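You operate a simulated robot arm through the tools that you are given. There is no shell and no other tool. Be economical: measure what you need, move in short steps, check, and stop when the job is done.

Carry out the task below with a simulated two-armed robot. There is one attempt and no reset: what you move stays moved.

Task
Open the green drawer, take the thick pink ring and leave it in the inside of the green drawer and shut the drawer again. Take the orange sign and put it on the space beside the spares crate. Fetch the small silver collar and set it on the white board. Put the small carton labelled "feet" on the bench above the drawer. Take the purple sign and put it on the yellow board. Open the fill cap. The order is free.

The check looks at the end state, three seconds after you hand in, the way a careful person would. Anything else that was tipped, shoved, dropped, spilled or broken makes it a failure. A push-on lid holds only when it is set on centred and level and pressed home; a screw cap is set on level and turned clockwise until tight.

Robot
Two 6-joint arms with three-finger grippers on one trunk, on a base that drives. Base frame: it is fixed to the floor where the robot stands at the start and does not move with it; the origin is under the middle of the robot, x ahead of it, y to its left, z up. Readings come in mm, degrees, newtons and seconds.
The left shoulder is at the start at [40, 147, 1356], the right one opposite. With the tool pointing down near the work surface each hand reaches from about 220 to 440 mm from the robot's upright axis, wherever it stands, measured 20 degrees to its own side. Places, roughly: bench above the drawer [700, -200, 700]; fill cap [-15400, 0, 800]; green drawer [700, -200, 600]; inside of the green drawer [700, -200, 500]; orange sign [0, 1750, 1000]; purple sign [250, -1500, 750]; small carton [250, -1250, 750]; small silver collar (5x5x2 cm) [-2700, 2800, 700]; space beside the spares crate [1400, 900, 700]; thick pink ring (4x4x4 cm) [-900, 1900, 900]; white board (28x20x1 cm) [-6000, 5300, 900]; yellow board (28x20x1 cm) [100, 1800, 900]. Payload 2.69 kg a hand.
The tool frame of a hand sits at the grasp point between the pads (the TCP): z along the fingers, y along the line on which they close. The tips reach 29 mm beyond it. The gripper opens to 120 mm. The gripper's body begins 78 mm behind the TCP.
Orientation is that of the tool frame in the base frame, as a unit quaternion [x, y, z, w]. With the fingers straight down and closing along the base's y, the tool's x points along the base's -x, its y along +y and its z along -z.

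Tools
- The arms move only by the tool apply_moves. It takes "left_increments", "right_increments" or both (then of equal length, played together; a hand with none holds still); each is a list of rows, each an object of numbers (a shift or turn left out is 0, a gripper value left out holds the last): "dx", "dy", "dz": the shift along the base's x, y, z in mm; "rx", "ry", "rz": the turn, a rotation vector about the base's x, y, z in degrees. In form: [{"dx": .., "dy": .., "dz": .., "rx": .., "ry": .., "rz": ..}, ...]. A call has 1 to 10 rows; each row is the pose to reach, as a shift and turn from the pose commanded when the call began. "left_claw" and "right_claw" are, for a hand that has rows, the gripper command, from -1 (shut) to 1 (fully open), values between in proportion, set as the call begins (left out, the last holds). A row lasts 0.2 s, in which the tool goes at most 50 mm and 8.6 degrees; a call with a longer step from one row to the next is refused whole, and so is a gripper value outside its range. Where a pose cannot be reached the arm comes as near as it can. A force on the tool above 40 N (or 10 N above the force at the start of the call, whichever is more), or a blocked arm, ends the call early, and 0.2 s more pass. The fingers move at their own pace and stop on an object; they squeeze with about 20 N. The grip force told is the motor's: it shows also when the fingers shut on nothing. Time passes only in rows, and 0.2 s behind the last, so rows that repeat a pose let the fingers close. It gives the time, the measured TCP pose, the force on the tool (base axes), the opening and the grip force at its end, in the units of the frame above (readings bear some noise), with the torque about the TCP (base axes, N m) and any sound that the robot's microphone picked up.
- Cameras (640 x 400 px; columns grow to the right, rows downward): "scene" is now at [81.9, -18, 1548.1]; the picture's right is [-0.28, -0.96, 0.00], its down [-0.85, 0.25, -0.46] and it looks along [0.44, -0.13, -0.89] (base axes); focal length 272 px, centre (320, 200). "left" rides on the left gripper at [63, 0, -104] in its tool frame; the picture's right is [0.00, 1.00, 0.00], its down [-0.83, 0.00, -0.56] and it looks along [-0.56, 0.00, 0.83] (tool axes); focal length 275 px, centre (320, 200). "right" rides on the right gripper at [63, 0, -104] in its tool frame; the picture's right is [0.00, 1.00, 0.00], its down [-0.83, 0.00, -0.56] and it looks along [-0.56, 0.00, 0.83] (tool axes); focal length 275 px, centre (320, 200). There is no depth. A picture from a camera that has moved, and an enlarged one, comes with that camera's place and axes in the base frame and with its lens.
- capture(camera): a new picture of that camera. The clock stands still meanwhile.
- raise_lower(by): slides the trunk up (or, below 0, down) by that many mm; the arms and the scene camera ride with it, the base frame stays. It gives what a move gives, with no picture.
- steer(legs): drives the robot by 1 to 6 legs, each [ahead, turn to the left] in mm and degrees, along the robot's own axes; the way and the turn of a leg run together, so that a leg with both is an arc; at most 1500 mm and 180 degrees a leg. The arms and the cameras ride along, it lands a little off, and it stops where it bumps. It gives what a move gives.
- turn_head(pan, tilt): turns the head with the scene camera to pan (to the left, within 86 degrees either way) and tilt (down, from -29 to 69), counted from straight ahead of the robot. It gives what a move gives.
- close_up(camera, box): a new picture of the part [left, top, right, bottom] of that camera's present view, enlarged. The clock stands still meanwhile.
- close_job(): hands the job in; it is judged then, once.

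Go step by step. Nothing tells you exact positions but the pictures and the camera data: compare them with the known pose of the tool, close in by small moves and look again before you grip or let go. The budget is 196 turns and 192 pictures, counting those below and the enlarged ones. Unless the task says otherwise, let go and move clear before handing in.

The tools are called after "Call:" by a JSON object that holds its "fn" and its "kwargs". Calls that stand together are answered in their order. apply_moves: Moves the arms, as the interface text tells. Its arguments: {"type":"object","properties":{"left_increments":{"type":"array"},"left_claw":{"type":"number"},"right_increments":{"type":"array"},"right_claw":{"type":"number"}},"required":[]} The other tools are called the same way: raise_lower (by) slides the trunk up or down; steer (legs) drives the base; turn_head (pan, tilt) turns the head that bears the scene camera; capture (camera) takes a picture; close_up (camera, box) takes an enlarged picture of a part of a camera's view; close_job () hands the job in.

At the start:

```text
t: 0.0
left_tool_pos: [464.7, 158.3, 931.8]
left_ee_rot: [0.001, 1.0, 0.0, 0.0]
left_contact_force: [0.3, 0.1, 0.1]
left_moment: [0.0, -0.01, 0.01]
left_grip_width: 120.0
left_grasp_force: 0.1
right_tool_pos: [407.9, -186.8, 944.1]
right_ee_rot: [0.001, 1.0, -0.002, 0.002]
right_contact_force: [0.6, -0.2, 0.1]
right_moment: [0.04, 0.05, 0.01]
right_grip_width: 120.0
right_grasp_force: 0.1
trunk travel left (down, up): [-483.0, 15.0]
robot x, y, heading: [1.8, 7.0, -0.1]
head pan, tilt: [-16.3, 62.4]
```

scene: 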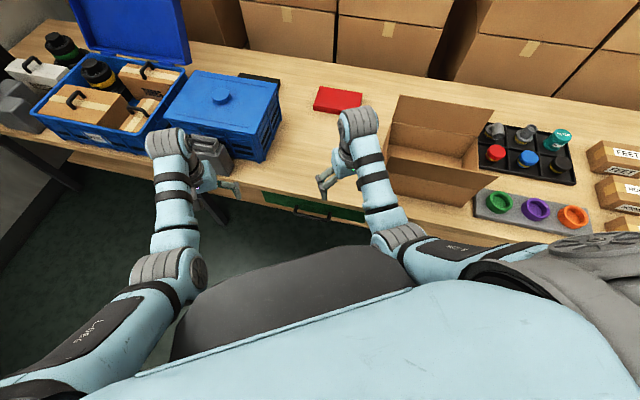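
right: 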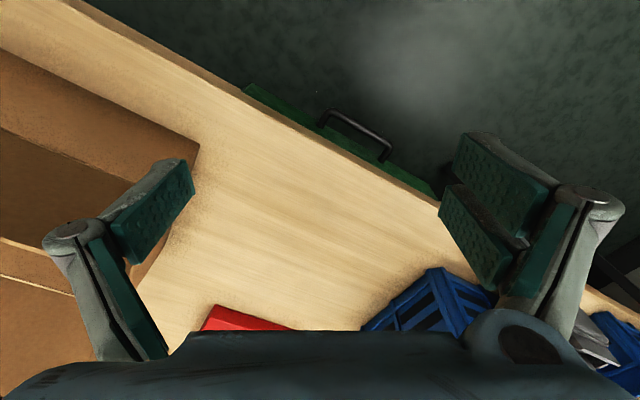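
left: 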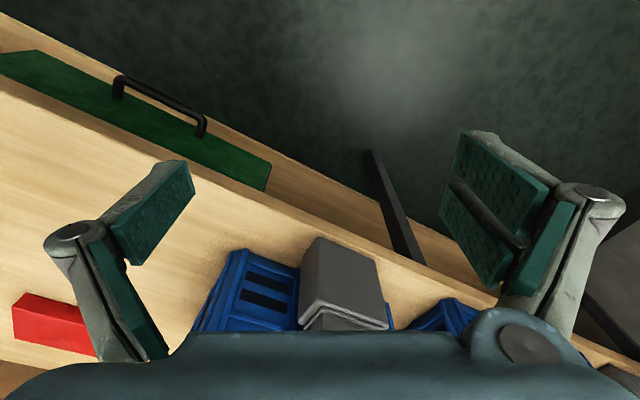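

I see the bench ahead with the green drawer under its edge, seemingly rotated relative to me. I'll look around with the head first.

Call:
{"fn": "turn_head", "kwargs": {"pan": 0, "tilt": 35}}

Call:
{"fn": "capture", "kwargs": {"camera": "scene"}}

Call:
{"fn": "turn_head", "kwargs": {"pan": 80, "tilt": 25}}

Call:
{"fn": "capture", "kwargs": {"camera": "scene"}}

Call:
{"fn": "turn_head", "kwargs": {"pan": -80, "tilt": 25}}

Call:
{"fn": "capture", "kwargs": {"camera": "scene"}}

```text
t: 0.9
left_tool_pos: [464.7, 156.9, 931.3]
left_ee_rot: [0.0, 1.0, 0.0, 0.0]
left_contact_force: [-0.4, -0.5, 0.6]
left_moment: [-0.04, 0.01, 0.02]
left_grip_width: 119.9
left_grasp_force: 0.0
right_tool_pos: [405.9, -186.0, 943.7]
right_ee_rot: [0.0, 1.0, -0.001, 0.001]
right_contact_force: [0.1, -0.2, -0.4]
right_moment: [-0.01, 0.0, -0.05]
right_grip_width: 120.1
right_grasp_force: 0.1
trunk travel left (down, up): [-483.0, 15.0]
robot x, y, heading: [0.1, 1.2, 0.0]
head pan, tilt: [0.0, 35.0]
```

```text
188 pictures are left
camera scene: at [108.6, -0.2, 1585.0], right [0.0, -1.0, 0.0], down [-0.57, 0.0, -0.82], along [0.82, 0.0, -0.57], focal length 272 px, centre (320, 200)
```

scene: 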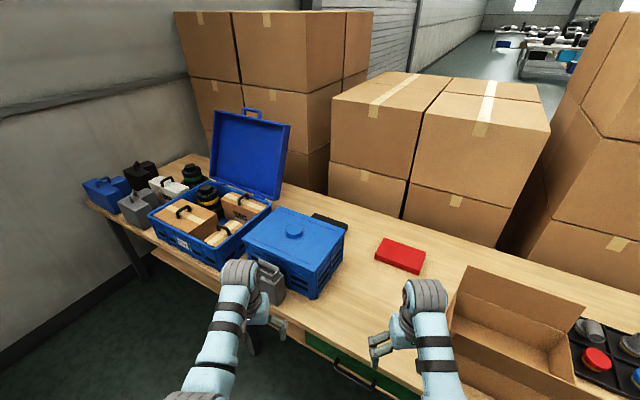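

```text
t: 2.5
left_tool_pos: [464.7, 158.6, 931.1]
left_ee_rot: [0.0, 1.0, 0.0, 0.001]
left_contact_force: [0.4, -0.2, 0.0]
left_moment: [-0.03, 0.02, 0.01]
left_grip_width: 119.8
left_grasp_force: 0.1
right_tool_pos: [406.3, -186.7, 944.1]
right_ee_rot: [0.0, 1.0, -0.001, 0.002]
right_contact_force: [0.4, 0.0, 0.1]
right_moment: [0.01, 0.01, -0.01]
right_grip_width: 119.9
right_grasp_force: 0.1
trunk travel left (down, up): [-483.0, 15.0]
robot x, y, heading: [1.5, 0.2, -0.3]
head pan, tilt: [80.0, 25.0]
```

```text
187 pictures are left
camera scene: at [36.7, 90.6, 1600.9], right [0.98, -0.17, 0.0], down [-0.07, -0.42, -0.91], along [0.16, 0.89, -0.42], focal length 272 px, centre (320, 200)
```

scene: 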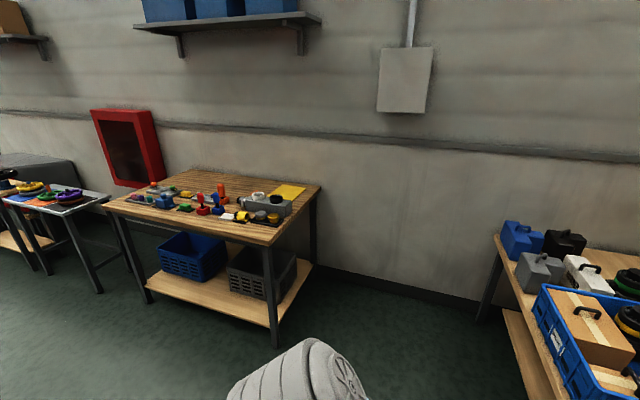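

```text
t: 4.9
left_tool_pos: [463.0, 157.5, 932.3]
left_ee_rot: [0.0, 1.0, -0.001, 0.0]
left_contact_force: [-0.6, 0.6, 0.0]
left_moment: [-0.03, 0.03, 0.02]
left_grip_width: 120.1
left_grasp_force: 0.1
right_tool_pos: [406.2, -186.9, 943.6]
right_ee_rot: [0.001, 1.0, -0.001, 0.001]
right_contact_force: [-0.6, 0.5, 0.1]
right_moment: [0.05, 0.04, 0.01]
right_grip_width: 120.3
right_grasp_force: 0.0
trunk travel left (down, up): [-483.0, 15.0]
robot x, y, heading: [3.3, 0.1, 0.1]
head pan, tilt: [-80.0, 25.0]
```

```text
186 pictures are left
camera scene: at [36.7, -90.9, 1600.9], right [-0.98, -0.17, 0.0], down [-0.07, 0.42, -0.91], along [0.16, -0.89, -0.42], focal length 272 px, centre (320, 200)
```

scene: 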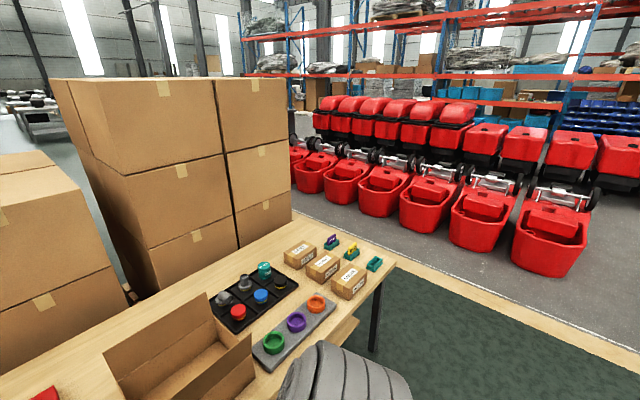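

The bench is yawed about 30° from me: front edge about 530 mm away, its right end at around (-130,-1300). The cartons and signs stand near that right end. I'll drive round to the right end first.

Call:
{"fn": "steer", "kwargs": {"legs": [[0, -124.5], [971, 0], [0, 34.5], [900, 0], [0, 51.3], [512, 0]]}}

Call:
{"fn": "steer", "kwargs": {"legs": [[0, 98.7]]}}

Call:
{"fn": "turn_head", "kwargs": {"pan": 0, "tilt": 45}}

Call:
{"fn": "capture", "kwargs": {"camera": "scene"}}

```text
t: 26.0
left_tool_pos: [362.6, -2164.4, 932.2]
left_ee_rot: [0.31, 0.951, -0.001, 0.001]
left_contact_force: [0.2, -0.3, 0.1]
left_moment: [-0.01, 0.0, -0.02]
left_grip_width: 120.0
left_grasp_force: 0.1
right_tool_pos: [113.3, -2408.1, 944.3]
right_ee_rot: [0.31, 0.951, -0.002, 0.001]
right_contact_force: [-1.0, -0.7, 0.6]
right_moment: [-0.03, -0.03, -0.05]
right_grip_width: 120.3
right_grasp_force: 0.0
trunk travel left (down, up): [-483.0, 15.0]
robot x, y, heading: [-104.2, -2023.1, -36.2]
head pan, tilt: [-80.0, 25.0]
```

```text
t: 30.6
left_tool_pos: [-24.3, -1534.4, 931.4]
left_ee_rot: [-0.514, 0.858, 0.0, 0.0]
left_contact_force: [0.4, -0.4, 0.0]
left_moment: [-0.02, -0.03, -0.02]
left_grip_width: 119.9
left_grasp_force: 0.0
right_tool_pos: [252.8, -1747.5, 944.2]
right_ee_rot: [-0.514, 0.857, 0.0, 0.002]
right_contact_force: [0.7, -0.2, 0.0]
right_moment: [0.02, 0.0, -0.02]
right_grip_width: 119.9
right_grasp_force: 0.1
trunk travel left (down, up): [-483.0, 15.0]
robot x, y, heading: [-103.8, -2017.3, 61.6]
head pan, tilt: [-80.0, 25.0]
```

```text
t: 32.1
left_tool_pos: [-24.4, -1535.0, 931.8]
left_ee_rot: [-0.513, 0.858, 0.0, -0.001]
left_contact_force: [0.7, -0.6, 0.1]
left_moment: [-0.02, -0.01, -0.01]
left_grip_width: 120.1
left_grasp_force: 0.0
right_tool_pos: [253.9, -1747.6, 944.5]
right_ee_rot: [-0.514, 0.858, 0.0, 0.001]
right_contact_force: [0.2, 1.3, 0.0]
right_moment: [0.01, -0.01, 0.01]
right_grip_width: 119.9
right_grasp_force: 0.0
trunk travel left (down, up): [-483.0, 15.0]
robot x, y, heading: [-103.1, -2018.1, 61.9]
head pan, tilt: [0.0, 45.0]
```

```text
185 pictures are left
camera scene: at [-55.2, -1928.2, 1570.3], right [0.88, -0.47, 0.0], down [-0.33, -0.62, -0.71], along [0.33, 0.62, -0.71], focal length 272 px, centre (320, 200)
```

scene: 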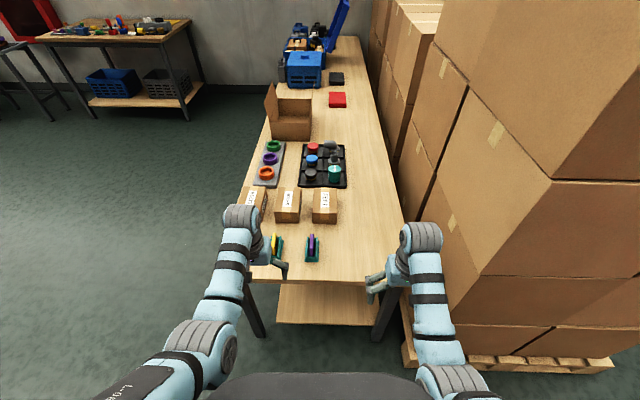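

The end of the bench is about 560 mm ahead, with the purple sign and cartons in line. I'll check labels and look down to see how my base sits.

Call:
{"fn": "close_up", "kwargs": {"camera": "scene", "box": [230, 170, 370, 290]}}

Call:
{"fn": "turn_head", "kwargs": {"pan": 0, "tilt": 69}}

Call:
{"fn": "capture", "kwargs": {"camera": "scene"}}

```text
3.33 times, centred on (300, 230) of scene
camera zoom: at [-55.2, -1928.2, 1570.3], right [0.88, -0.47, 0.0], down [-0.33, -0.62, -0.71], along [0.33, 0.62, -0.71], focal length 906 px, centre (387, 100)
```

zoom: 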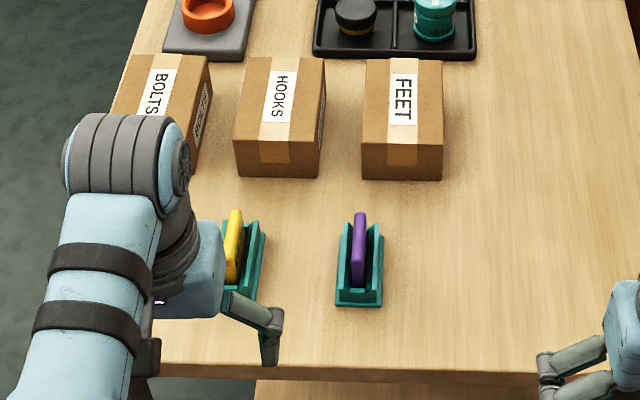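

```text
t: 33.0
left_tool_pos: [-23.9, -1534.1, 930.4]
left_ee_rot: [-0.514, 0.858, 0.0, 0.0]
left_contact_force: [0.0, -0.5, 0.8]
left_moment: [0.01, 0.01, 0.01]
left_grip_width: 119.9
left_grasp_force: 0.0
right_tool_pos: [253.8, -1747.4, 944.4]
right_ee_rot: [-0.515, 0.857, 0.0, 0.001]
right_contact_force: [-0.3, -0.3, -0.3]
right_moment: [0.02, 0.02, 0.03]
right_grip_width: 119.8
right_grasp_force: 0.1
trunk travel left (down, up): [-483.0, 15.0]
robot x, y, heading: [-102.3, -2016.6, 62.1]
head pan, tilt: [0.0, 68.8]
```

```text
183 pictures are left
camera scene: at [-67.2, -1950.5, 1541.5], right [0.88, -0.47, 0.0], down [-0.44, -0.82, -0.36], along [0.17, 0.32, -0.93], focal length 272 px, centre (320, 200)
```

scene: 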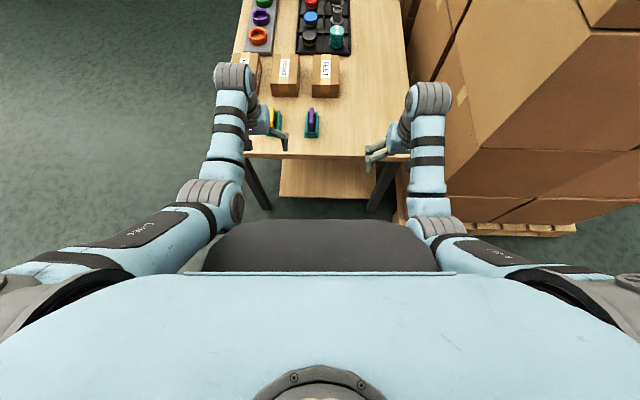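

The carton "FEET" is the rightmost one, and the purple plate stands in a teal slotted stand. I'll lower the trunk a bit to tell by parallax whether the dark body below is the base.

Call:
{"fn": "raise_lower", "kwargs": {"by": -150}}

Call:
{"fn": "capture", "kwargs": {"camera": "scene"}}

Call:
{"fn": "capture", "kwargs": {"camera": "right"}}

```text
t: 34.7
left_tool_pos: [-23.8, -1534.1, 780.7]
left_ee_rot: [-0.514, 0.858, 0.0, 0.0]
left_contact_force: [-0.4, -0.3, -1.0]
left_moment: [0.0, 0.01, 0.05]
left_grip_width: 119.8
left_grasp_force: 0.0
right_tool_pos: [253.0, -1747.3, 793.0]
right_ee_rot: [-0.514, 0.858, -0.001, 0.0]
right_contact_force: [0.3, 0.0, -0.3]
right_moment: [0.0, 0.03, 0.04]
right_grip_width: 120.1
right_grasp_force: 0.1
trunk travel left (down, up): [-333.0, 165.0]
robot x, y, heading: [-103.9, -2016.0, 61.6]
head pan, tilt: [0.0, 68.8]
```

```text
182 pictures are left
camera scene: at [-67.3, -1950.7, 1390.5], right [0.88, -0.47, 0.0], down [-0.44, -0.82, -0.36], along [0.17, 0.32, -0.93], focal length 272 px, centre (320, 200)
```

scene: 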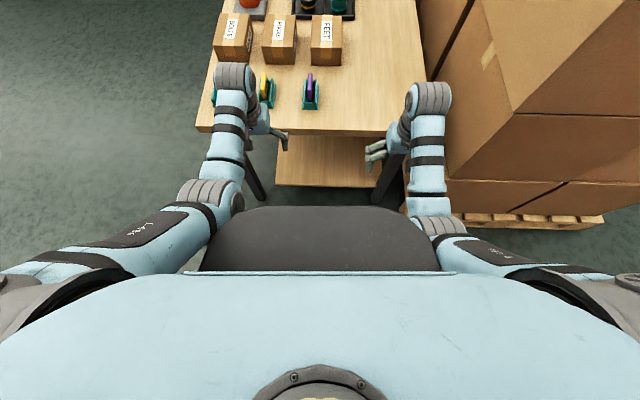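

```text
181 pictures are left
camera right: at [224.2, -1803.0, 897.9], right [-0.88, 0.47, 0.0], down [0.39, 0.73, 0.56], along [0.26, 0.49, -0.83], focal length 275 px, centre (320, 200)
```

right: 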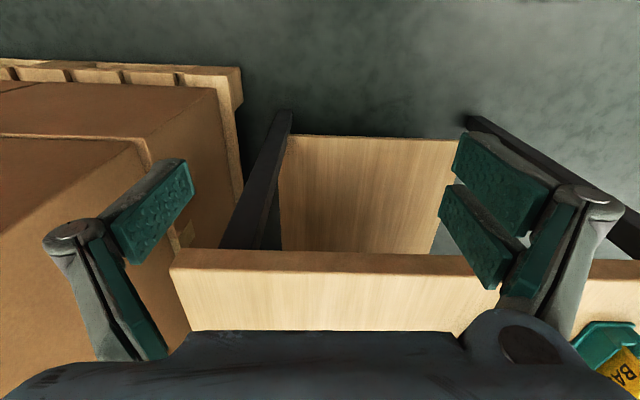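

The dark body is the base, whose front is roughly 340 mm ahead of my axis. I'll raise the hands and creep forward, watching.

Call:
{"fn": "apply_moves", "kwargs": {"left_increments": [{"dz": 45}, {"dz": 90}, {"dz": 130}], "right_increments": [{"dz": 45}, {"dz": 90}, {"dz": 130}]}}

Call:
{"fn": "steer", "kwargs": {"legs": [[170, -1]]}}

Call:
{"fn": "capture", "kwargs": {"camera": "scene"}}

Call:
{"fn": "capture", "kwargs": {"camera": "left"}}

```text
t: 35.5
left_tool_pos: [-1.8, -1505.3, 884.9]
left_ee_rot: [-0.513, 0.859, 0.0, -0.002]
left_contact_force: [-0.1, -0.1, -0.2]
left_moment: [-0.04, 0.01, 0.01]
left_grip_width: 120.1
left_grasp_force: 0.1
left hand out of reach, approached as far as the arm can: row 2, 3
right_tool_pos: [268.3, -1691.8, 842.2]
right_ee_rot: [-0.515, 0.857, -0.001, 0.001]
right_contact_force: [-0.6, 0.3, 0.2]
right_moment: [-0.02, -0.01, 0.0]
right_grip_width: 119.9
right_grasp_force: 0.1
right hand out of reach, approached as far as the arm can: row 1, 2, 3
trunk travel left (down, up): [-333.0, 165.0]
robot x, y, heading: [-101.4, -2018.5, 61.8]
head pan, tilt: [0.0, 68.8]
```

```text
t: 37.0
left_tool_pos: [88.2, -1363.3, 885.1]
left_ee_rot: [-0.504, 0.864, 0.0, 0.001]
left_contact_force: [0.6, -0.1, 0.4]
left_moment: [0.01, -0.02, 0.02]
left_grip_width: 120.1
left_grasp_force: 0.1
right_tool_pos: [352.7, -1554.5, 843.9]
right_ee_rot: [-0.505, 0.863, 0.0, 0.002]
right_contact_force: [0.3, -0.5, 1.1]
right_moment: [-0.02, 0.01, -0.04]
right_grip_width: 119.9
right_grasp_force: 0.1
trunk travel left (down, up): [-333.0, 165.0]
robot x, y, heading: [-24.5, -1876.8, 60.5]
head pan, tilt: [0.0, 68.8]
```

```text
180 pictures are left
camera scene: at [13.1, -1807.4, 1390.8], right [0.87, -0.49, 0.0], down [-0.46, -0.81, -0.36], along [0.18, 0.32, -0.93], focal length 272 px, centre (320, 200)
```

scene: 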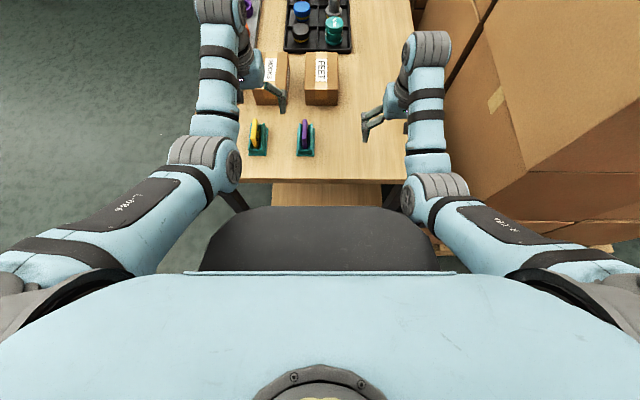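

```text
179 pictures are left
camera left: at [56.8, -1417.8, 991.1], right [-0.87, 0.49, 0.0], down [0.41, 0.72, 0.56], along [0.28, 0.48, -0.83], focal length 275 px, centre (320, 200)
```

left: 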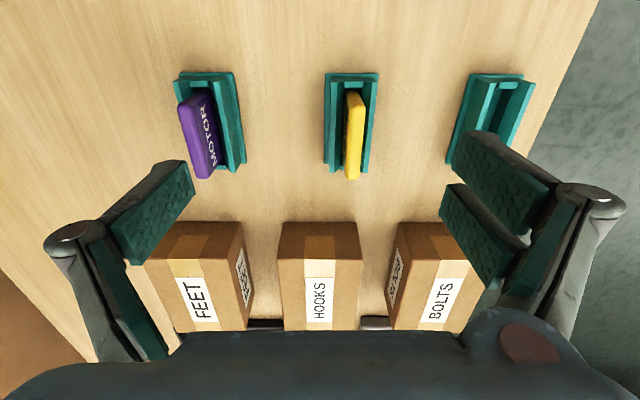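

The purple "MOTOR" plate sits in its slot stand within reach; the carton is further off. I'll creep in another 40 mm and take close-ups to locate the plate.

Call:
{"fn": "steer", "kwargs": {"legs": [[40, 0]]}}

Call:
{"fn": "close_up", "kwargs": {"camera": "scene", "box": [230, 40, 390, 200]}}

Call:
{"fn": "close_up", "kwargs": {"camera": "left", "box": [120, 0, 420, 220]}}

```text
t: 37.8
left_tool_pos: [106.4, -1331.3, 889.6]
left_ee_rot: [-0.505, 0.863, 0.001, 0.002]
left_contact_force: [-0.3, -0.2, 0.3]
left_moment: [0.07, -0.03, -0.02]
left_grip_width: 120.0
left_grasp_force: 0.0
right_tool_pos: [371.3, -1523.8, 845.1]
right_ee_rot: [-0.504, 0.864, 0.002, 0.004]
right_contact_force: [-0.2, -0.9, 0.3]
right_moment: [0.07, -0.04, -0.03]
right_grip_width: 119.8
right_grasp_force: 0.1
trunk travel left (down, up): [-333.0, 165.0]
robot x, y, heading: [-4.3, -1837.1, 60.6]
head pan, tilt: [0.0, 68.8]
```

```text
2.50 times, centred on (310, 120) of scene
camera zoom: at [29.9, -1777.6, 1391.1], right [0.87, -0.49, 0.0], down [-0.46, -0.81, -0.37], along [0.18, 0.32, -0.93], focal length 680 px, centre (345, 400)
```

zoom: 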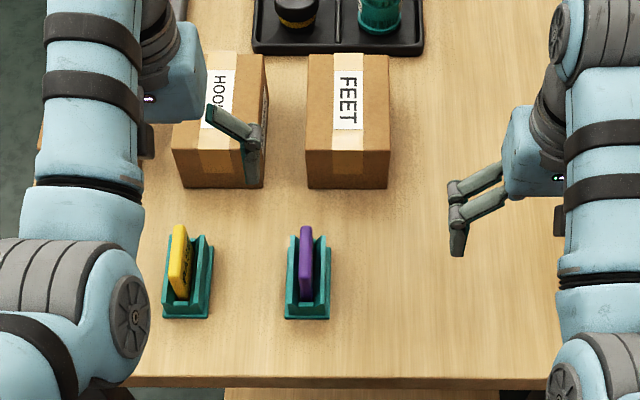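

```text
1.82 times, centred on (270, 110) of left
camera zoom: at [74.7, -1386.7, 992.8], right [-0.87, 0.49, 0.0], down [0.41, 0.72, 0.56], along [0.28, 0.49, -0.83], focal length 500 px, centre (411, 364)
```

zoom: 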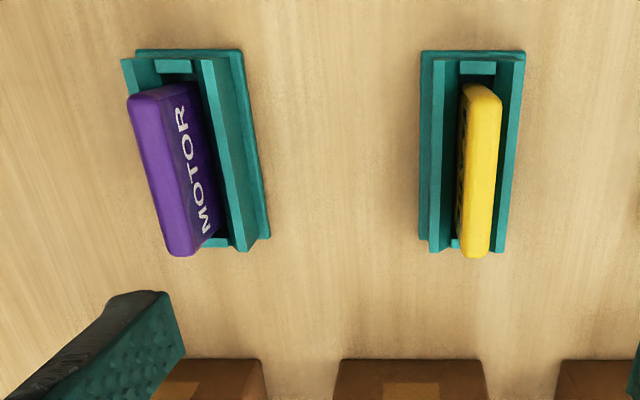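

The purple plate's top centre comes out near (200,-1391,757), aligned with my heading. I'll bring the left hand over it, half-open, and look.

Call:
{"fn": "apply_moves", "kwargs": {"left_increments": [{"dx": 31, "dy": -20}, {"dx": 62, "dy": -40}, {"dx": 94, "dy": -60}, {"dx": 94, "dy": -60, "dz": -45}], "left_claw": 0}}

Call:
{"fn": "capture", "kwargs": {"camera": "left"}}

Call:
{"fn": "capture", "kwargs": {"camera": "scene"}}

```text
t: 38.8
left_tool_pos: [202.9, -1384.8, 840.5]
left_ee_rot: [-0.505, 0.863, 0.0, 0.0]
left_contact_force: [-0.5, -0.3, -0.4]
left_moment: [-0.04, 0.03, -0.02]
left_grip_width: 59.9
left_grasp_force: 0.0
right_tool_pos: [375.4, -1519.5, 842.6]
right_ee_rot: [-0.505, 0.863, 0.0, 0.001]
right_contact_force: [0.5, 0.2, -0.3]
right_moment: [0.01, 0.02, -0.01]
right_grip_width: 119.7
right_grasp_force: 0.0
trunk travel left (down, up): [-333.0, 165.0]
robot x, y, heading: [-5.9, -1834.5, 60.4]
head pan, tilt: [0.0, 68.8]
```

```text
176 pictures are left
camera left: at [171.9, -1440.3, 945.2], right [-0.87, 0.49, 0.0], down [0.41, 0.72, 0.56], along [0.28, 0.48, -0.83], focal length 275 px, centre (320, 200)
```

left: 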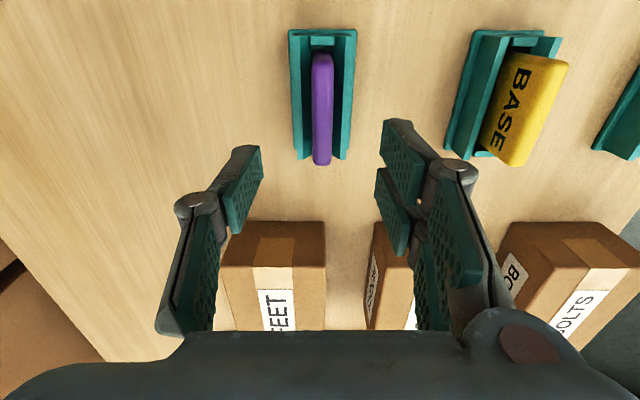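

```text
175 pictures are left
camera scene: at [33.7, -1769.7, 1390.5], right [0.87, -0.49, 0.0], down [-0.46, -0.81, -0.36], along [0.18, 0.31, -0.93], focal length 272 px, centre (320, 200)
```

scene: 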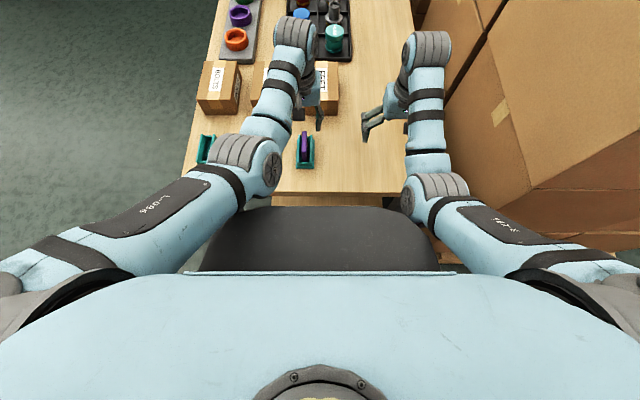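

The plate is centred between the fingers laterally, about 7 mm nearer to me than the tool. I'll descend to where the tips straddle its top and look again.

Call:
{"fn": "apply_moves", "kwargs": {"left_increments": [{"dx": -4, "dy": -6, "dz": -30}, {"dx": -4, "dy": -6, "dz": -60}]}}

Call:
{"fn": "capture", "kwargs": {"camera": "left"}}

Call:
{"fn": "close_up", "kwargs": {"camera": "scene", "box": [260, 100, 360, 200]}}

```text
t: 39.4
left_tool_pos: [199.2, -1394.8, 780.6]
left_ee_rot: [-0.504, 0.864, -0.002, -0.002]
left_contact_force: [-0.1, 0.6, -0.2]
left_moment: [-0.02, -0.03, -0.01]
left_grip_width: 60.0
left_grasp_force: 0.1
right_tool_pos: [374.8, -1518.5, 840.7]
right_ee_rot: [-0.505, 0.863, 0.0, 0.001]
right_contact_force: [-0.3, -0.1, -0.3]
right_moment: [0.01, -0.03, 0.0]
right_grip_width: 119.9
right_grasp_force: 0.0
trunk travel left (down, up): [-333.0, 165.0]
robot x, y, heading: [-3.5, -1839.0, 60.7]
head pan, tilt: [0.0, 68.8]
```

```text
174 pictures are left
camera left: at [167.7, -1448.7, 885.5], right [-0.87, 0.5, 0.0], down [0.41, 0.72, 0.55], along [0.28, 0.48, -0.83], focal length 275 px, centre (320, 200)
```

left: 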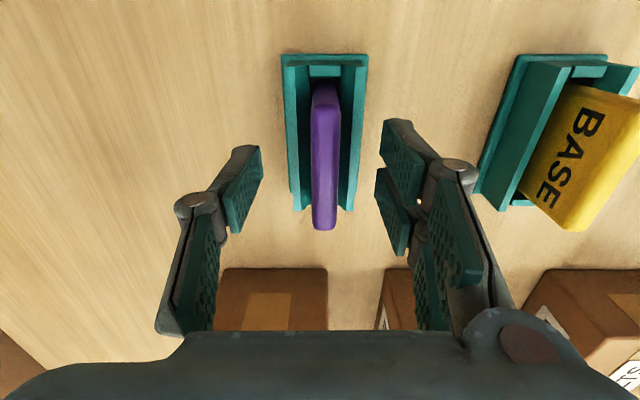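

```text
4.00 times, centred on (310, 150) of scene
camera zoom: at [34.1, -1770.3, 1390.6], right [0.87, -0.49, 0.0], down [-0.46, -0.81, -0.36], along [0.18, 0.32, -0.93], focal length 1088 px, centre (360, 400)
```

zoom: 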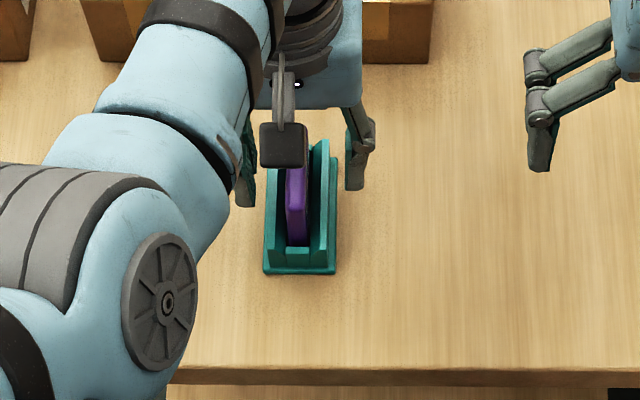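

The tips straddle the plate. I'll go 10 mm lower (still above the stand walls) and close.

Call:
{"fn": "apply_moves", "kwargs": {"left_increments": [{"dz": -10}, {"dz": -10}]}}

Call:
{"fn": "apply_moves", "kwargs": {"left_increments": [{}, {}, {}], "left_claw": -1}}

Call:
{"fn": "capture", "kwargs": {"camera": "left"}}

```text
t: 40.0
left_tool_pos: [198.1, -1392.4, 771.2]
left_ee_rot: [-0.505, 0.863, 0.001, 0.0]
left_contact_force: [-0.2, 0.2, 0.1]
left_moment: [-0.01, 0.01, -0.02]
left_grip_width: 60.0
left_grasp_force: 0.1
right_tool_pos: [374.4, -1519.7, 842.6]
right_ee_rot: [-0.505, 0.863, 0.0, 0.002]
right_contact_force: [-0.5, 0.2, 0.0]
right_moment: [0.02, 0.0, -0.01]
right_grip_width: 119.9
right_grasp_force: 0.0
trunk travel left (down, up): [-333.0, 165.0]
robot x, y, heading: [-3.7, -1838.0, 60.4]
head pan, tilt: [0.0, 68.8]
```

```text
t: 40.8
left_tool_pos: [198.6, -1391.6, 771.4]
left_ee_rot: [-0.505, 0.863, 0.0, 0.001]
left_contact_force: [0.0, -0.6, 0.3]
left_moment: [-0.01, 0.01, -0.01]
left_grip_width: 13.2
left_grasp_force: 19.9
right_tool_pos: [374.2, -1519.8, 841.8]
right_ee_rot: [-0.505, 0.863, 0.0, 0.001]
right_contact_force: [-0.2, 0.0, -0.8]
right_moment: [0.04, -0.01, -0.03]
right_grip_width: 120.0
right_grasp_force: 0.0
trunk travel left (down, up): [-333.0, 165.0]
robot x, y, heading: [-5.8, -1834.4, 60.8]
head pan, tilt: [0.0, 68.8]
```

```text
172 pictures are left
camera left: at [167.0, -1447.2, 876.0], right [-0.87, 0.49, 0.0], down [0.41, 0.72, 0.56], along [0.28, 0.48, -0.83], focal length 275 px, centre (320, 200)
```

left: 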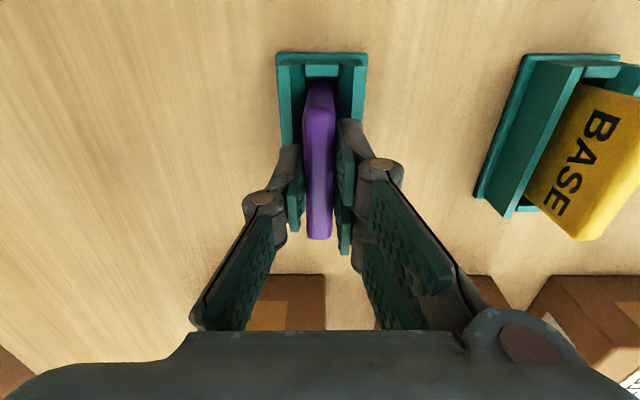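

Gripped a 13 mm plate. Lifting straight up.

Call:
{"fn": "apply_moves", "kwargs": {"left_increments": [{"dz": 25}, {"dz": 50}, {"dz": 85}, {"dz": 115}]}}

Call:
{"fn": "capture", "kwargs": {"camera": "scene"}}

Call:
{"fn": "capture", "kwargs": {"camera": "right"}}

```text
t: 41.8
left_tool_pos: [190.1, -1384.8, 883.8]
left_ee_rot: [-0.511, 0.859, 0.006, -0.004]
left_contact_force: [0.1, -0.3, 0.6]
left_moment: [0.01, -0.03, -0.01]
left_grip_width: 13.6
left_grasp_force: 20.2
right_tool_pos: [374.2, -1519.9, 841.8]
right_ee_rot: [-0.505, 0.863, -0.001, 0.001]
right_contact_force: [-0.3, 0.4, 0.6]
right_moment: [0.02, -0.01, -0.02]
right_grip_width: 120.3
right_grasp_force: 0.1
trunk travel left (down, up): [-333.0, 165.0]
robot x, y, heading: [-1.2, -1836.7, 60.8]
head pan, tilt: [0.0, 68.8]
```

```text
171 pictures are left
camera scene: at [33.9, -1771.1, 1390.6], right [0.87, -0.49, 0.0], down [-0.46, -0.81, -0.36], along [0.18, 0.32, -0.93], focal length 272 px, centre (320, 200)
```

scene: 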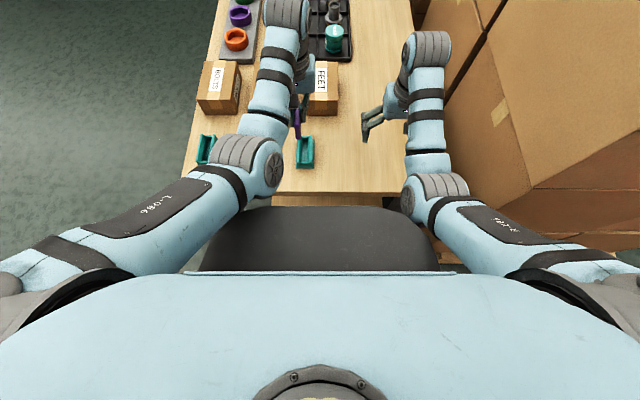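

```text
170 pictures are left
camera right: at [344.0, -1575.0, 947.2], right [-0.87, 0.49, 0.0], down [0.4, 0.73, 0.56], along [0.27, 0.49, -0.83], focal length 275 px, centre (320, 200)
```

right: 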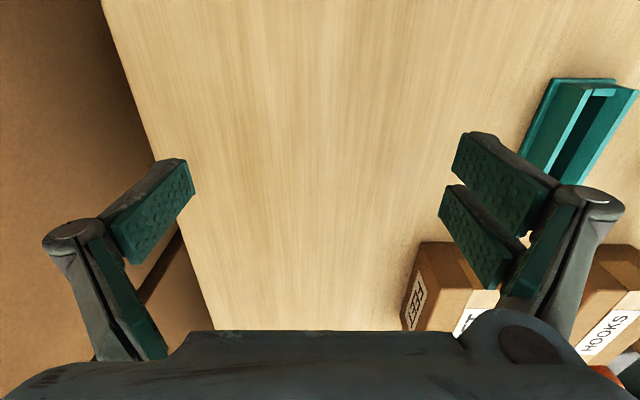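

The plate is free. I'll move the left hand aside, then pitch the right hand forward and reach out over the FEET carton.

Call:
{"fn": "apply_moves", "kwargs": {"left_increments": [{"dx": -35, "dy": 20}, {"dx": -70, "dy": 40}, {"dx": -105, "dy": 60}, {"dx": -135, "dy": 76}]}}

Call:
{"fn": "apply_moves", "kwargs": {"right_increments": [{"dx": -7, "dy": 44, "rx": 7.4, "ry": -4.2}, {"dx": -15, "dy": 88, "rx": 14.8, "ry": -8.4}, {"dx": -22, "dy": 133, "rx": 22.2, "ry": -12.5}, {"dx": -30, "dy": 177, "rx": 29.6, "ry": -16.7}, {"dx": -37, "dy": 222, "rx": 37, "ry": -20.9}, {"dx": -45, "dy": 266, "rx": 44.4, "ry": -25.1}]}}

Call:
{"fn": "capture", "kwargs": {"camera": "scene"}}

Call:
{"fn": "capture", "kwargs": {"camera": "right"}}

```text
t: 42.8
left_tool_pos: [67.9, -1305.5, 877.7]
left_ee_rot: [-0.505, 0.863, -0.001, 0.0]
left_contact_force: [0.0, 0.4, 0.0]
left_moment: [0.01, -0.01, 0.0]
left_grip_width: 13.3
left_grasp_force: 19.8
left hand out of reach, approached as far as the arm can: row 2, 3, 4
right_tool_pos: [373.4, -1520.6, 842.2]
right_ee_rot: [-0.504, 0.864, -0.001, 0.002]
right_contact_force: [-1.0, 0.2, -0.5]
right_moment: [0.0, 0.02, 0.01]
right_grip_width: 120.1
right_grasp_force: 0.1
trunk travel left (down, up): [-333.0, 165.0]
robot x, y, heading: [-5.5, -1839.8, 60.6]
head pan, tilt: [0.0, 68.8]
```

```text
t: 44.2
left_tool_pos: [68.6, -1306.5, 878.2]
left_ee_rot: [-0.505, 0.863, 0.0, 0.0]
left_contact_force: [-0.5, 0.0, -1.4]
left_moment: [-0.01, -0.01, -0.03]
left_grip_width: 13.4
left_grasp_force: 20.3
right_tool_pos: [320.8, -1268.1, 852.5]
right_ee_rot: [-0.455, 0.778, 0.217, 0.375]
right_contact_force: [0.4, 0.1, 0.0]
right_moment: [0.03, 0.01, 0.01]
right_grip_width: 119.9
right_grasp_force: 0.1
right hand out of reach, approached as far as the arm can: row 6
trunk travel left (down, up): [-333.0, 165.0]
robot x, y, heading: [-5.5, -1836.8, 60.5]
head pan, tilt: [0.0, 68.8]
```

```text
169 pictures are left
camera scene: at [32.6, -1769.9, 1390.6], right [0.87, -0.49, 0.0], down [-0.46, -0.81, -0.36], along [0.18, 0.31, -0.93], focal length 272 px, centre (320, 200)
```

scene: 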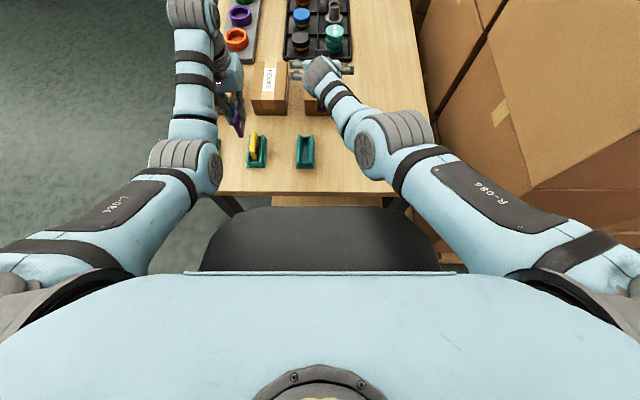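

```text
168 pictures are left
camera right: at [262.0, -1373.7, 868.3], right [-0.87, 0.49, -0.01], down [0.03, 0.08, 1.0], along [0.49, 0.87, -0.09], focal length 275 px, centre (320, 200)
```

right: 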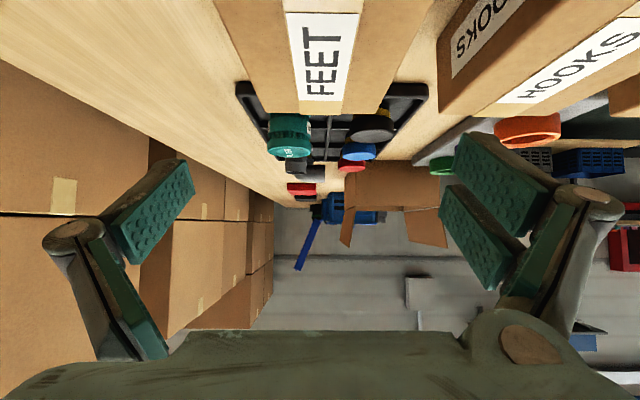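

The right hand reached over the carton, nicely centred. The carton is about 94 wide, 150 long, 67 high. I'll lower the trunk 60 mm, check, then go down round it.

Call:
{"fn": "raise_lower", "kwargs": {"by": -60}}

Call:
{"fn": "apply_moves", "kwargs": {"right_increments": [{"dx": 6, "dy": 10}, {"dx": 11, "dy": 20}]}}

Call:
{"fn": "capture", "kwargs": {"camera": "scene"}}

Call:
{"fn": "capture", "kwargs": {"camera": "right"}}

```text
t: 45.2
left_tool_pos: [69.5, -1306.2, 818.4]
left_ee_rot: [-0.504, 0.864, 0.0, 0.001]
left_contact_force: [0.1, -0.2, 0.1]
left_moment: [0.03, 0.01, 0.03]
left_grip_width: 13.6
left_grasp_force: 20.6
right_tool_pos: [320.9, -1269.1, 792.2]
right_ee_rot: [-0.454, 0.779, 0.216, 0.375]
right_contact_force: [0.3, 0.2, -0.4]
right_moment: [0.01, -0.02, 0.01]
right_grip_width: 119.7
right_grasp_force: 0.0
trunk travel left (down, up): [-273.0, 225.0]
robot x, y, heading: [-2.9, -1831.4, 60.8]
head pan, tilt: [0.0, 68.8]
```

```text
t: 45.8
left_tool_pos: [68.7, -1305.6, 818.7]
left_ee_rot: [-0.504, 0.864, 0.0, 0.0]
left_contact_force: [-0.7, 0.3, -0.2]
left_moment: [-0.03, 0.01, -0.01]
left_grip_width: 13.6
left_grasp_force: 19.7
right_tool_pos: [318.3, -1266.5, 796.0]
right_ee_rot: [-0.456, 0.778, 0.218, 0.372]
right_contact_force: [0.6, 0.9, 0.3]
right_moment: [-0.01, -0.01, 0.0]
right_grip_width: 120.0
right_grasp_force: 0.1
right hand out of reach, approached as far as the arm can: row 1, 2
trunk travel left (down, up): [-273.0, 225.0]
robot x, y, heading: [-2.6, -1842.6, 60.6]
head pan, tilt: [0.0, 68.8]
```

```text
167 pictures are left
camera scene: at [33.4, -1770.5, 1331.2], right [0.87, -0.49, 0.0], down [-0.46, -0.81, -0.36], along [0.18, 0.32, -0.93], focal length 272 px, centre (320, 200)
```

scene: 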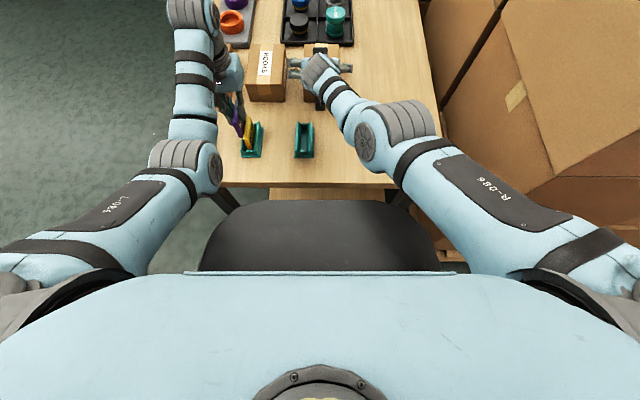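

```text
166 pictures are left
camera right: at [259.7, -1371.2, 813.7], right [-0.87, 0.49, 0.0], down [0.04, 0.08, 1.0], along [0.49, 0.87, -0.09], focal length 275 px, centre (320, 200)
```

right: 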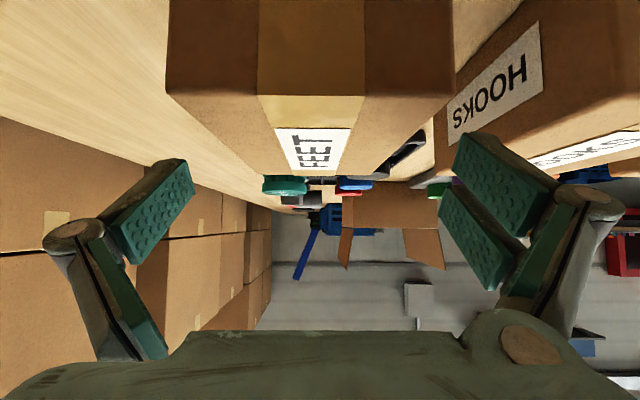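

The carton's near face lies about 32 mm behind the tool point, and I'm at the arm's limit. I'll shift the left hand beyond the bench's front edge so I can lower the trunk further with the right hand.

Call:
{"fn": "apply_moves", "kwargs": {"left_increments": [{"dx": -32, "dy": 18}, {"dx": -64, "dy": 36}, {"dx": -96, "dy": 54}, {"dx": -120, "dy": 68}]}}

Call:
{"fn": "capture", "kwargs": {"camera": "left"}}

Call:
{"fn": "capture", "kwargs": {"camera": "scene"}}

```text
t: 46.8
left_tool_pos: [-51.4, -1239.0, 817.4]
left_ee_rot: [-0.505, 0.863, -0.001, 0.0]
left_contact_force: [-1.0, 0.6, -0.1]
left_moment: [0.0, 0.0, 0.01]
left_grip_width: 13.6
left_grasp_force: 20.8
right_tool_pos: [320.1, -1266.9, 795.2]
right_ee_rot: [-0.455, 0.779, 0.216, 0.373]
right_contact_force: [-0.5, -0.7, -0.4]
right_moment: [-0.02, -0.01, 0.01]
right_grip_width: 119.9
right_grasp_force: 0.0
trunk travel left (down, up): [-273.0, 225.0]
robot x, y, heading: [-3.5, -1841.2, 60.4]
head pan, tilt: [0.0, 68.8]
```

```text
165 pictures are left
camera left: at [-83.6, -1294.1, 923.6], right [-0.87, 0.5, 0.0], down [0.41, 0.72, 0.56], along [0.28, 0.48, -0.83], focal length 275 px, centre (320, 200)
```

left: 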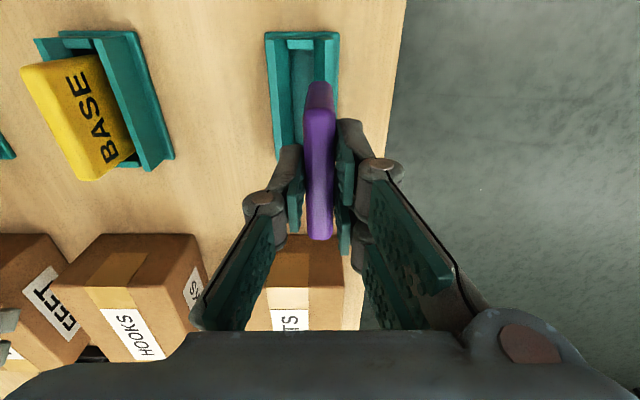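

```text
164 pictures are left
camera scene: at [32.7, -1770.1, 1331.2], right [0.87, -0.49, 0.0], down [-0.46, -0.81, -0.36], along [0.18, 0.32, -0.93], focal length 272 px, centre (320, 200)
```

scene: 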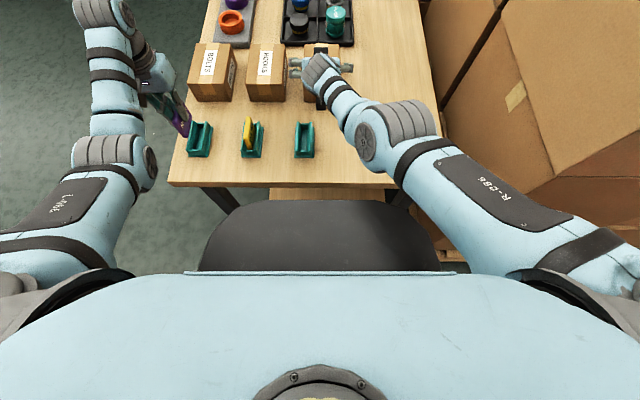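

The left hand is still ~60 mm inside the bench edge; moving it 115 mm further left.

Call:
{"fn": "apply_moves", "kwargs": {"left_increments": [{"dx": -34, "dy": 19}, {"dx": -68, "dy": 38}, {"dx": -102, "dy": 57}]}}

Call:
{"fn": "capture", "kwargs": {"camera": "left"}}

```text
t: 47.6
left_tool_pos: [-150.3, -1181.1, 815.6]
left_ee_rot: [-0.504, 0.864, -0.001, 0.0]
left_contact_force: [-0.8, 1.3, -1.1]
left_moment: [-0.01, 0.01, -0.01]
left_grip_width: 13.6
left_grasp_force: 19.8
right_tool_pos: [320.6, -1266.7, 796.0]
right_ee_rot: [-0.455, 0.779, 0.216, 0.373]
right_contact_force: [-0.3, -0.2, 0.1]
right_moment: [-0.02, 0.02, -0.04]
right_grip_width: 120.1
right_grasp_force: 0.1
trunk travel left (down, up): [-273.0, 225.0]
robot x, y, heading: [-5.9, -1835.7, 60.6]
head pan, tilt: [0.0, 68.8]
```

```text
163 pictures are left
camera left: at [-182.6, -1237.0, 921.6], right [-0.87, 0.5, 0.0], down [0.41, 0.72, 0.56], along [0.28, 0.48, -0.83], focal length 275 px, centre (320, 200)
```

left: 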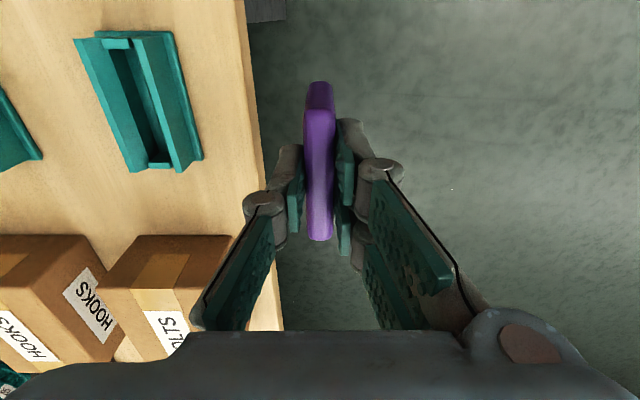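

Clear of the bench. Lowering the trunk 55 mm brings the right fingers down around the carton.

Call:
{"fn": "raise_lower", "kwargs": {"by": -50}}

Call:
{"fn": "capture", "kwargs": {"camera": "right"}}

Call:
{"fn": "close_up", "kwargs": {"camera": "scene", "box": [230, 20, 390, 120]}}

```text
t: 48.6
left_tool_pos: [-149.7, -1182.0, 767.1]
left_ee_rot: [-0.504, 0.863, 0.0, 0.0]
left_contact_force: [-0.1, -0.3, -0.3]
left_moment: [-0.01, 0.0, 0.02]
left_grip_width: 13.2
left_grasp_force: 20.1
right_tool_pos: [319.8, -1266.4, 746.7]
right_ee_rot: [-0.455, 0.779, 0.216, 0.373]
right_contact_force: [-0.2, -0.3, 0.2]
right_moment: [0.02, -0.01, -0.01]
right_grip_width: 120.1
right_grasp_force: 0.0
trunk travel left (down, up): [-223.0, 275.0]
robot x, y, heading: [-6.2, -1840.0, 60.7]
head pan, tilt: [0.0, 68.8]
```

```text
162 pictures are left
camera right: at [261.8, -1371.6, 764.3], right [-0.87, 0.49, -0.01], down [0.04, 0.08, 1.0], along [0.49, 0.87, -0.09], focal length 275 px, centre (320, 200)
```

right: 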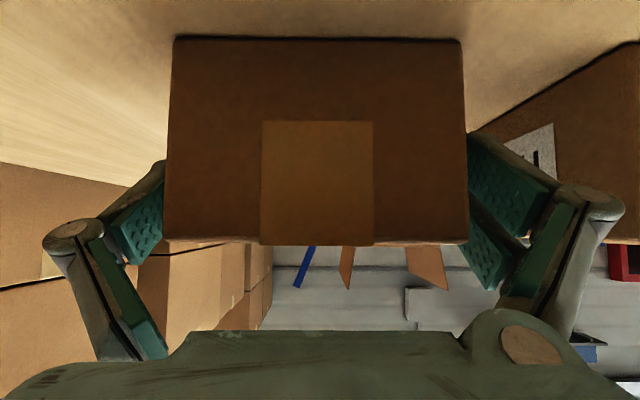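

```text
4.00 times, centred on (310, 70) of scene
camera zoom: at [33.5, -1770.8, 1281.7], right [0.87, -0.49, 0.0], down [-0.46, -0.81, -0.36], along [0.18, 0.32, -0.93], focal length 1088 px, centre (360, 720)
```

zoom: 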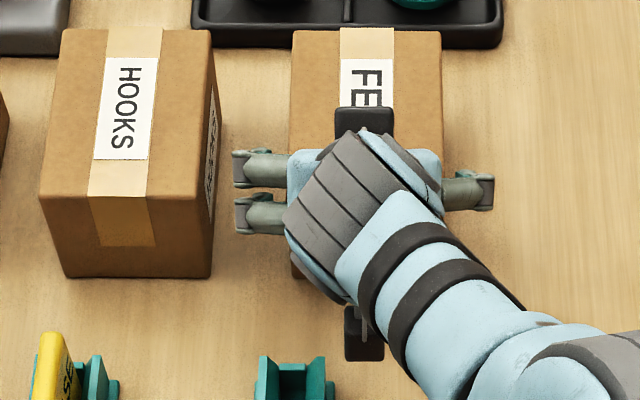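

The fingers straddle the carton's near part. I'll try to reach 25 mm further by pitching a bit more, for a more central grip.

Call:
{"fn": "apply_moves", "kwargs": {"right_increments": [{"dx": 7, "dy": 10, "dz": 0, "rx": 7.2, "ry": -4.1}, {"dx": 15, "dy": 20, "dz": -3, "rx": 14.4, "ry": -8.2}]}}

Call:
{"fn": "capture", "kwargs": {"camera": "right"}}

```text
t: 49.2
left_tool_pos: [-150.0, -1183.9, 767.7]
left_ee_rot: [-0.505, 0.863, 0.0, 0.0]
left_contact_force: [-0.4, 0.4, -1.1]
left_moment: [0.0, 0.03, -0.02]
left_grip_width: 13.5
left_grasp_force: 19.9
right_tool_pos: [350.6, -1258.4, 777.4]
right_ee_rot: [-0.416, 0.714, 0.277, 0.49]
right_contact_force: [-0.6, 0.4, 0.4]
right_moment: [0.0, 0.04, -0.02]
right_grip_width: 119.7
right_grasp_force: 0.0
right hand out of reach, approached as far as the arm can: row 1, 2
trunk travel left (down, up): [-223.0, 275.0]
robot x, y, heading: [-5.3, -1837.1, 60.6]
head pan, tilt: [0.0, 68.8]
```

```text
160 pictures are left
camera right: at [291.6, -1362.3, 758.1], right [-0.87, 0.5, -0.02], down [-0.12, -0.18, 0.98], along [0.49, 0.85, 0.21], focal length 275 px, centre (320, 200)
```

right: 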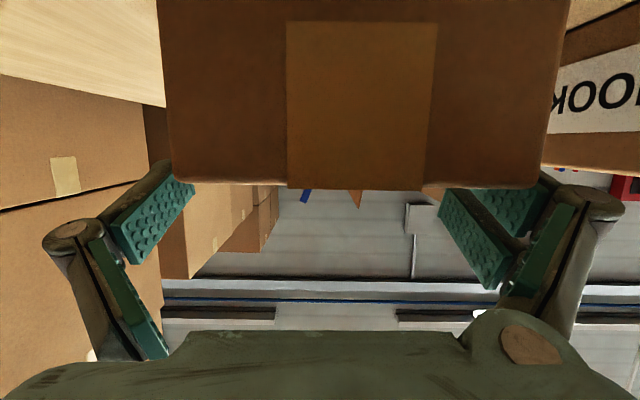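

That pose is beyond reach and the hand drifted up and sideways. I'll raise the trunk, return to the earlier pitch and take the earlier grip.

Call:
{"fn": "raise_lower", "kwargs": {"by": 40}}

Call:
{"fn": "apply_moves", "kwargs": {"right_increments": [{"dx": -7, "dy": -10, "rx": -7.2, "ry": 4.1}, {"dx": -15, "dy": -20, "dz": 3, "rx": -14.4, "ry": 8.2}]}}

Call:
{"fn": "capture", "kwargs": {"camera": "right"}}

```text
t: 50.0
left_tool_pos: [-151.5, -1182.3, 806.6]
left_ee_rot: [-0.504, 0.863, -0.001, 0.0]
left_contact_force: [-0.5, 0.3, -0.5]
left_moment: [0.01, -0.02, 0.02]
left_grip_width: 13.5
left_grasp_force: 20.3
right_tool_pos: [350.1, -1261.7, 810.6]
right_ee_rot: [-0.418, 0.718, 0.273, 0.486]
right_contact_force: [-0.2, -0.4, -0.3]
right_moment: [0.02, -0.01, -0.02]
right_grip_width: 119.9
right_grasp_force: 0.1
trunk travel left (down, up): [-263.0, 235.0]
robot x, y, heading: [-1.6, -1839.6, 60.9]
head pan, tilt: [0.0, 68.8]
```

```text
t: 50.8
left_tool_pos: [-150.4, -1182.1, 807.1]
left_ee_rot: [-0.504, 0.864, -0.001, -0.001]
left_contact_force: [0.0, 0.3, 0.0]
left_moment: [0.01, 0.0, 0.02]
left_grip_width: 13.7
left_grasp_force: 19.7
right_tool_pos: [359.1, -1288.5, 803.3]
right_ee_rot: [-0.45, 0.783, 0.198, 0.38]
right_contact_force: [-0.1, 0.6, -0.3]
right_moment: [0.02, -0.01, 0.05]
right_grip_width: 120.0
right_grasp_force: 0.0
right hand out of reach, approached as far as the arm can: row 2
trunk travel left (down, up): [-263.0, 235.0]
robot x, y, heading: [-5.4, -1839.1, 60.6]
head pan, tilt: [0.0, 68.8]
stopped in row 2 (right hand): the arm was blocked; the commanded pose is now the measured one
```

```text
159 pictures are left
camera right: at [297.8, -1391.4, 821.5], right [-0.86, 0.51, -0.04], down [0.02, 0.1, 0.99], along [0.52, 0.85, -0.1], focal length 275 px, centre (320, 200)
```

right: 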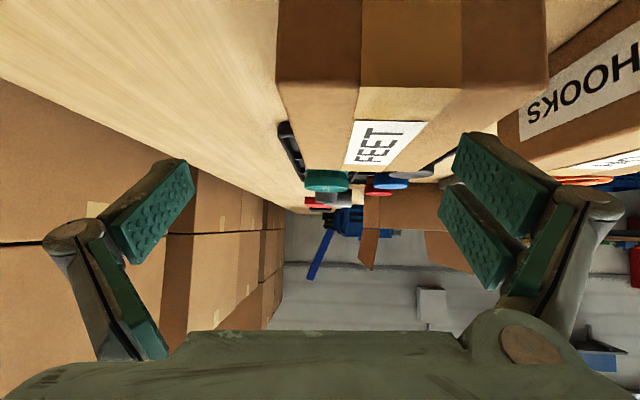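

The hand is now about 40 mm too far right and slightly twisted. Correcting laterally and in yaw/roll above the carton.

Call:
{"fn": "apply_moves", "kwargs": {"right_increments": [{"dx": -19, "dy": 10, "rx": 0.6, "ry": 1, "rz": 0.8}, {"dx": -38, "dy": 20, "rx": 1.1, "ry": 2, "rz": 1.6}]}}

Call:
{"fn": "capture", "kwargs": {"camera": "right"}}

```text
t: 51.4
left_tool_pos: [-151.2, -1182.2, 806.8]
left_ee_rot: [-0.505, 0.863, -0.001, 0.001]
left_contact_force: [-0.1, 0.4, -0.7]
left_moment: [-0.01, -0.01, 0.02]
left_grip_width: 13.6
left_grasp_force: 20.1
right_tool_pos: [330.5, -1269.4, 800.0]
right_ee_rot: [-0.452, 0.783, 0.217, 0.369]
right_contact_force: [-0.8, 0.5, -1.0]
right_moment: [0.02, -0.02, -0.01]
right_grip_width: 120.3
right_grasp_force: 0.1
right hand out of reach, approached as far as the arm can: row 2
trunk travel left (down, up): [-263.0, 235.0]
robot x, y, heading: [-4.8, -1837.9, 60.4]
head pan, tilt: [0.0, 68.8]
```

```text
158 pictures are left
camera right: at [271.7, -1372.5, 817.6], right [-0.87, 0.49, 0.0], down [0.05, 0.08, 1.0], along [0.49, 0.87, -0.1], focal length 275 px, centre (320, 200)
```

right: 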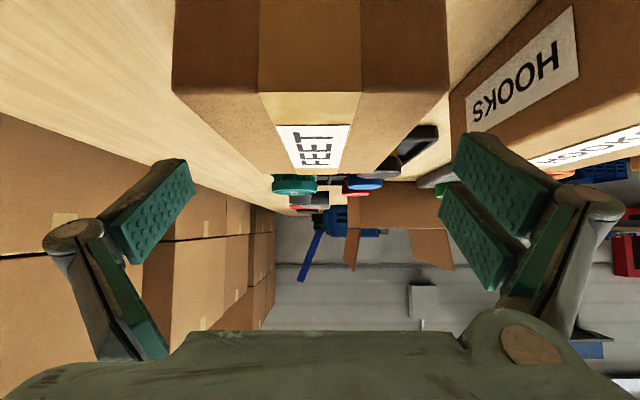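

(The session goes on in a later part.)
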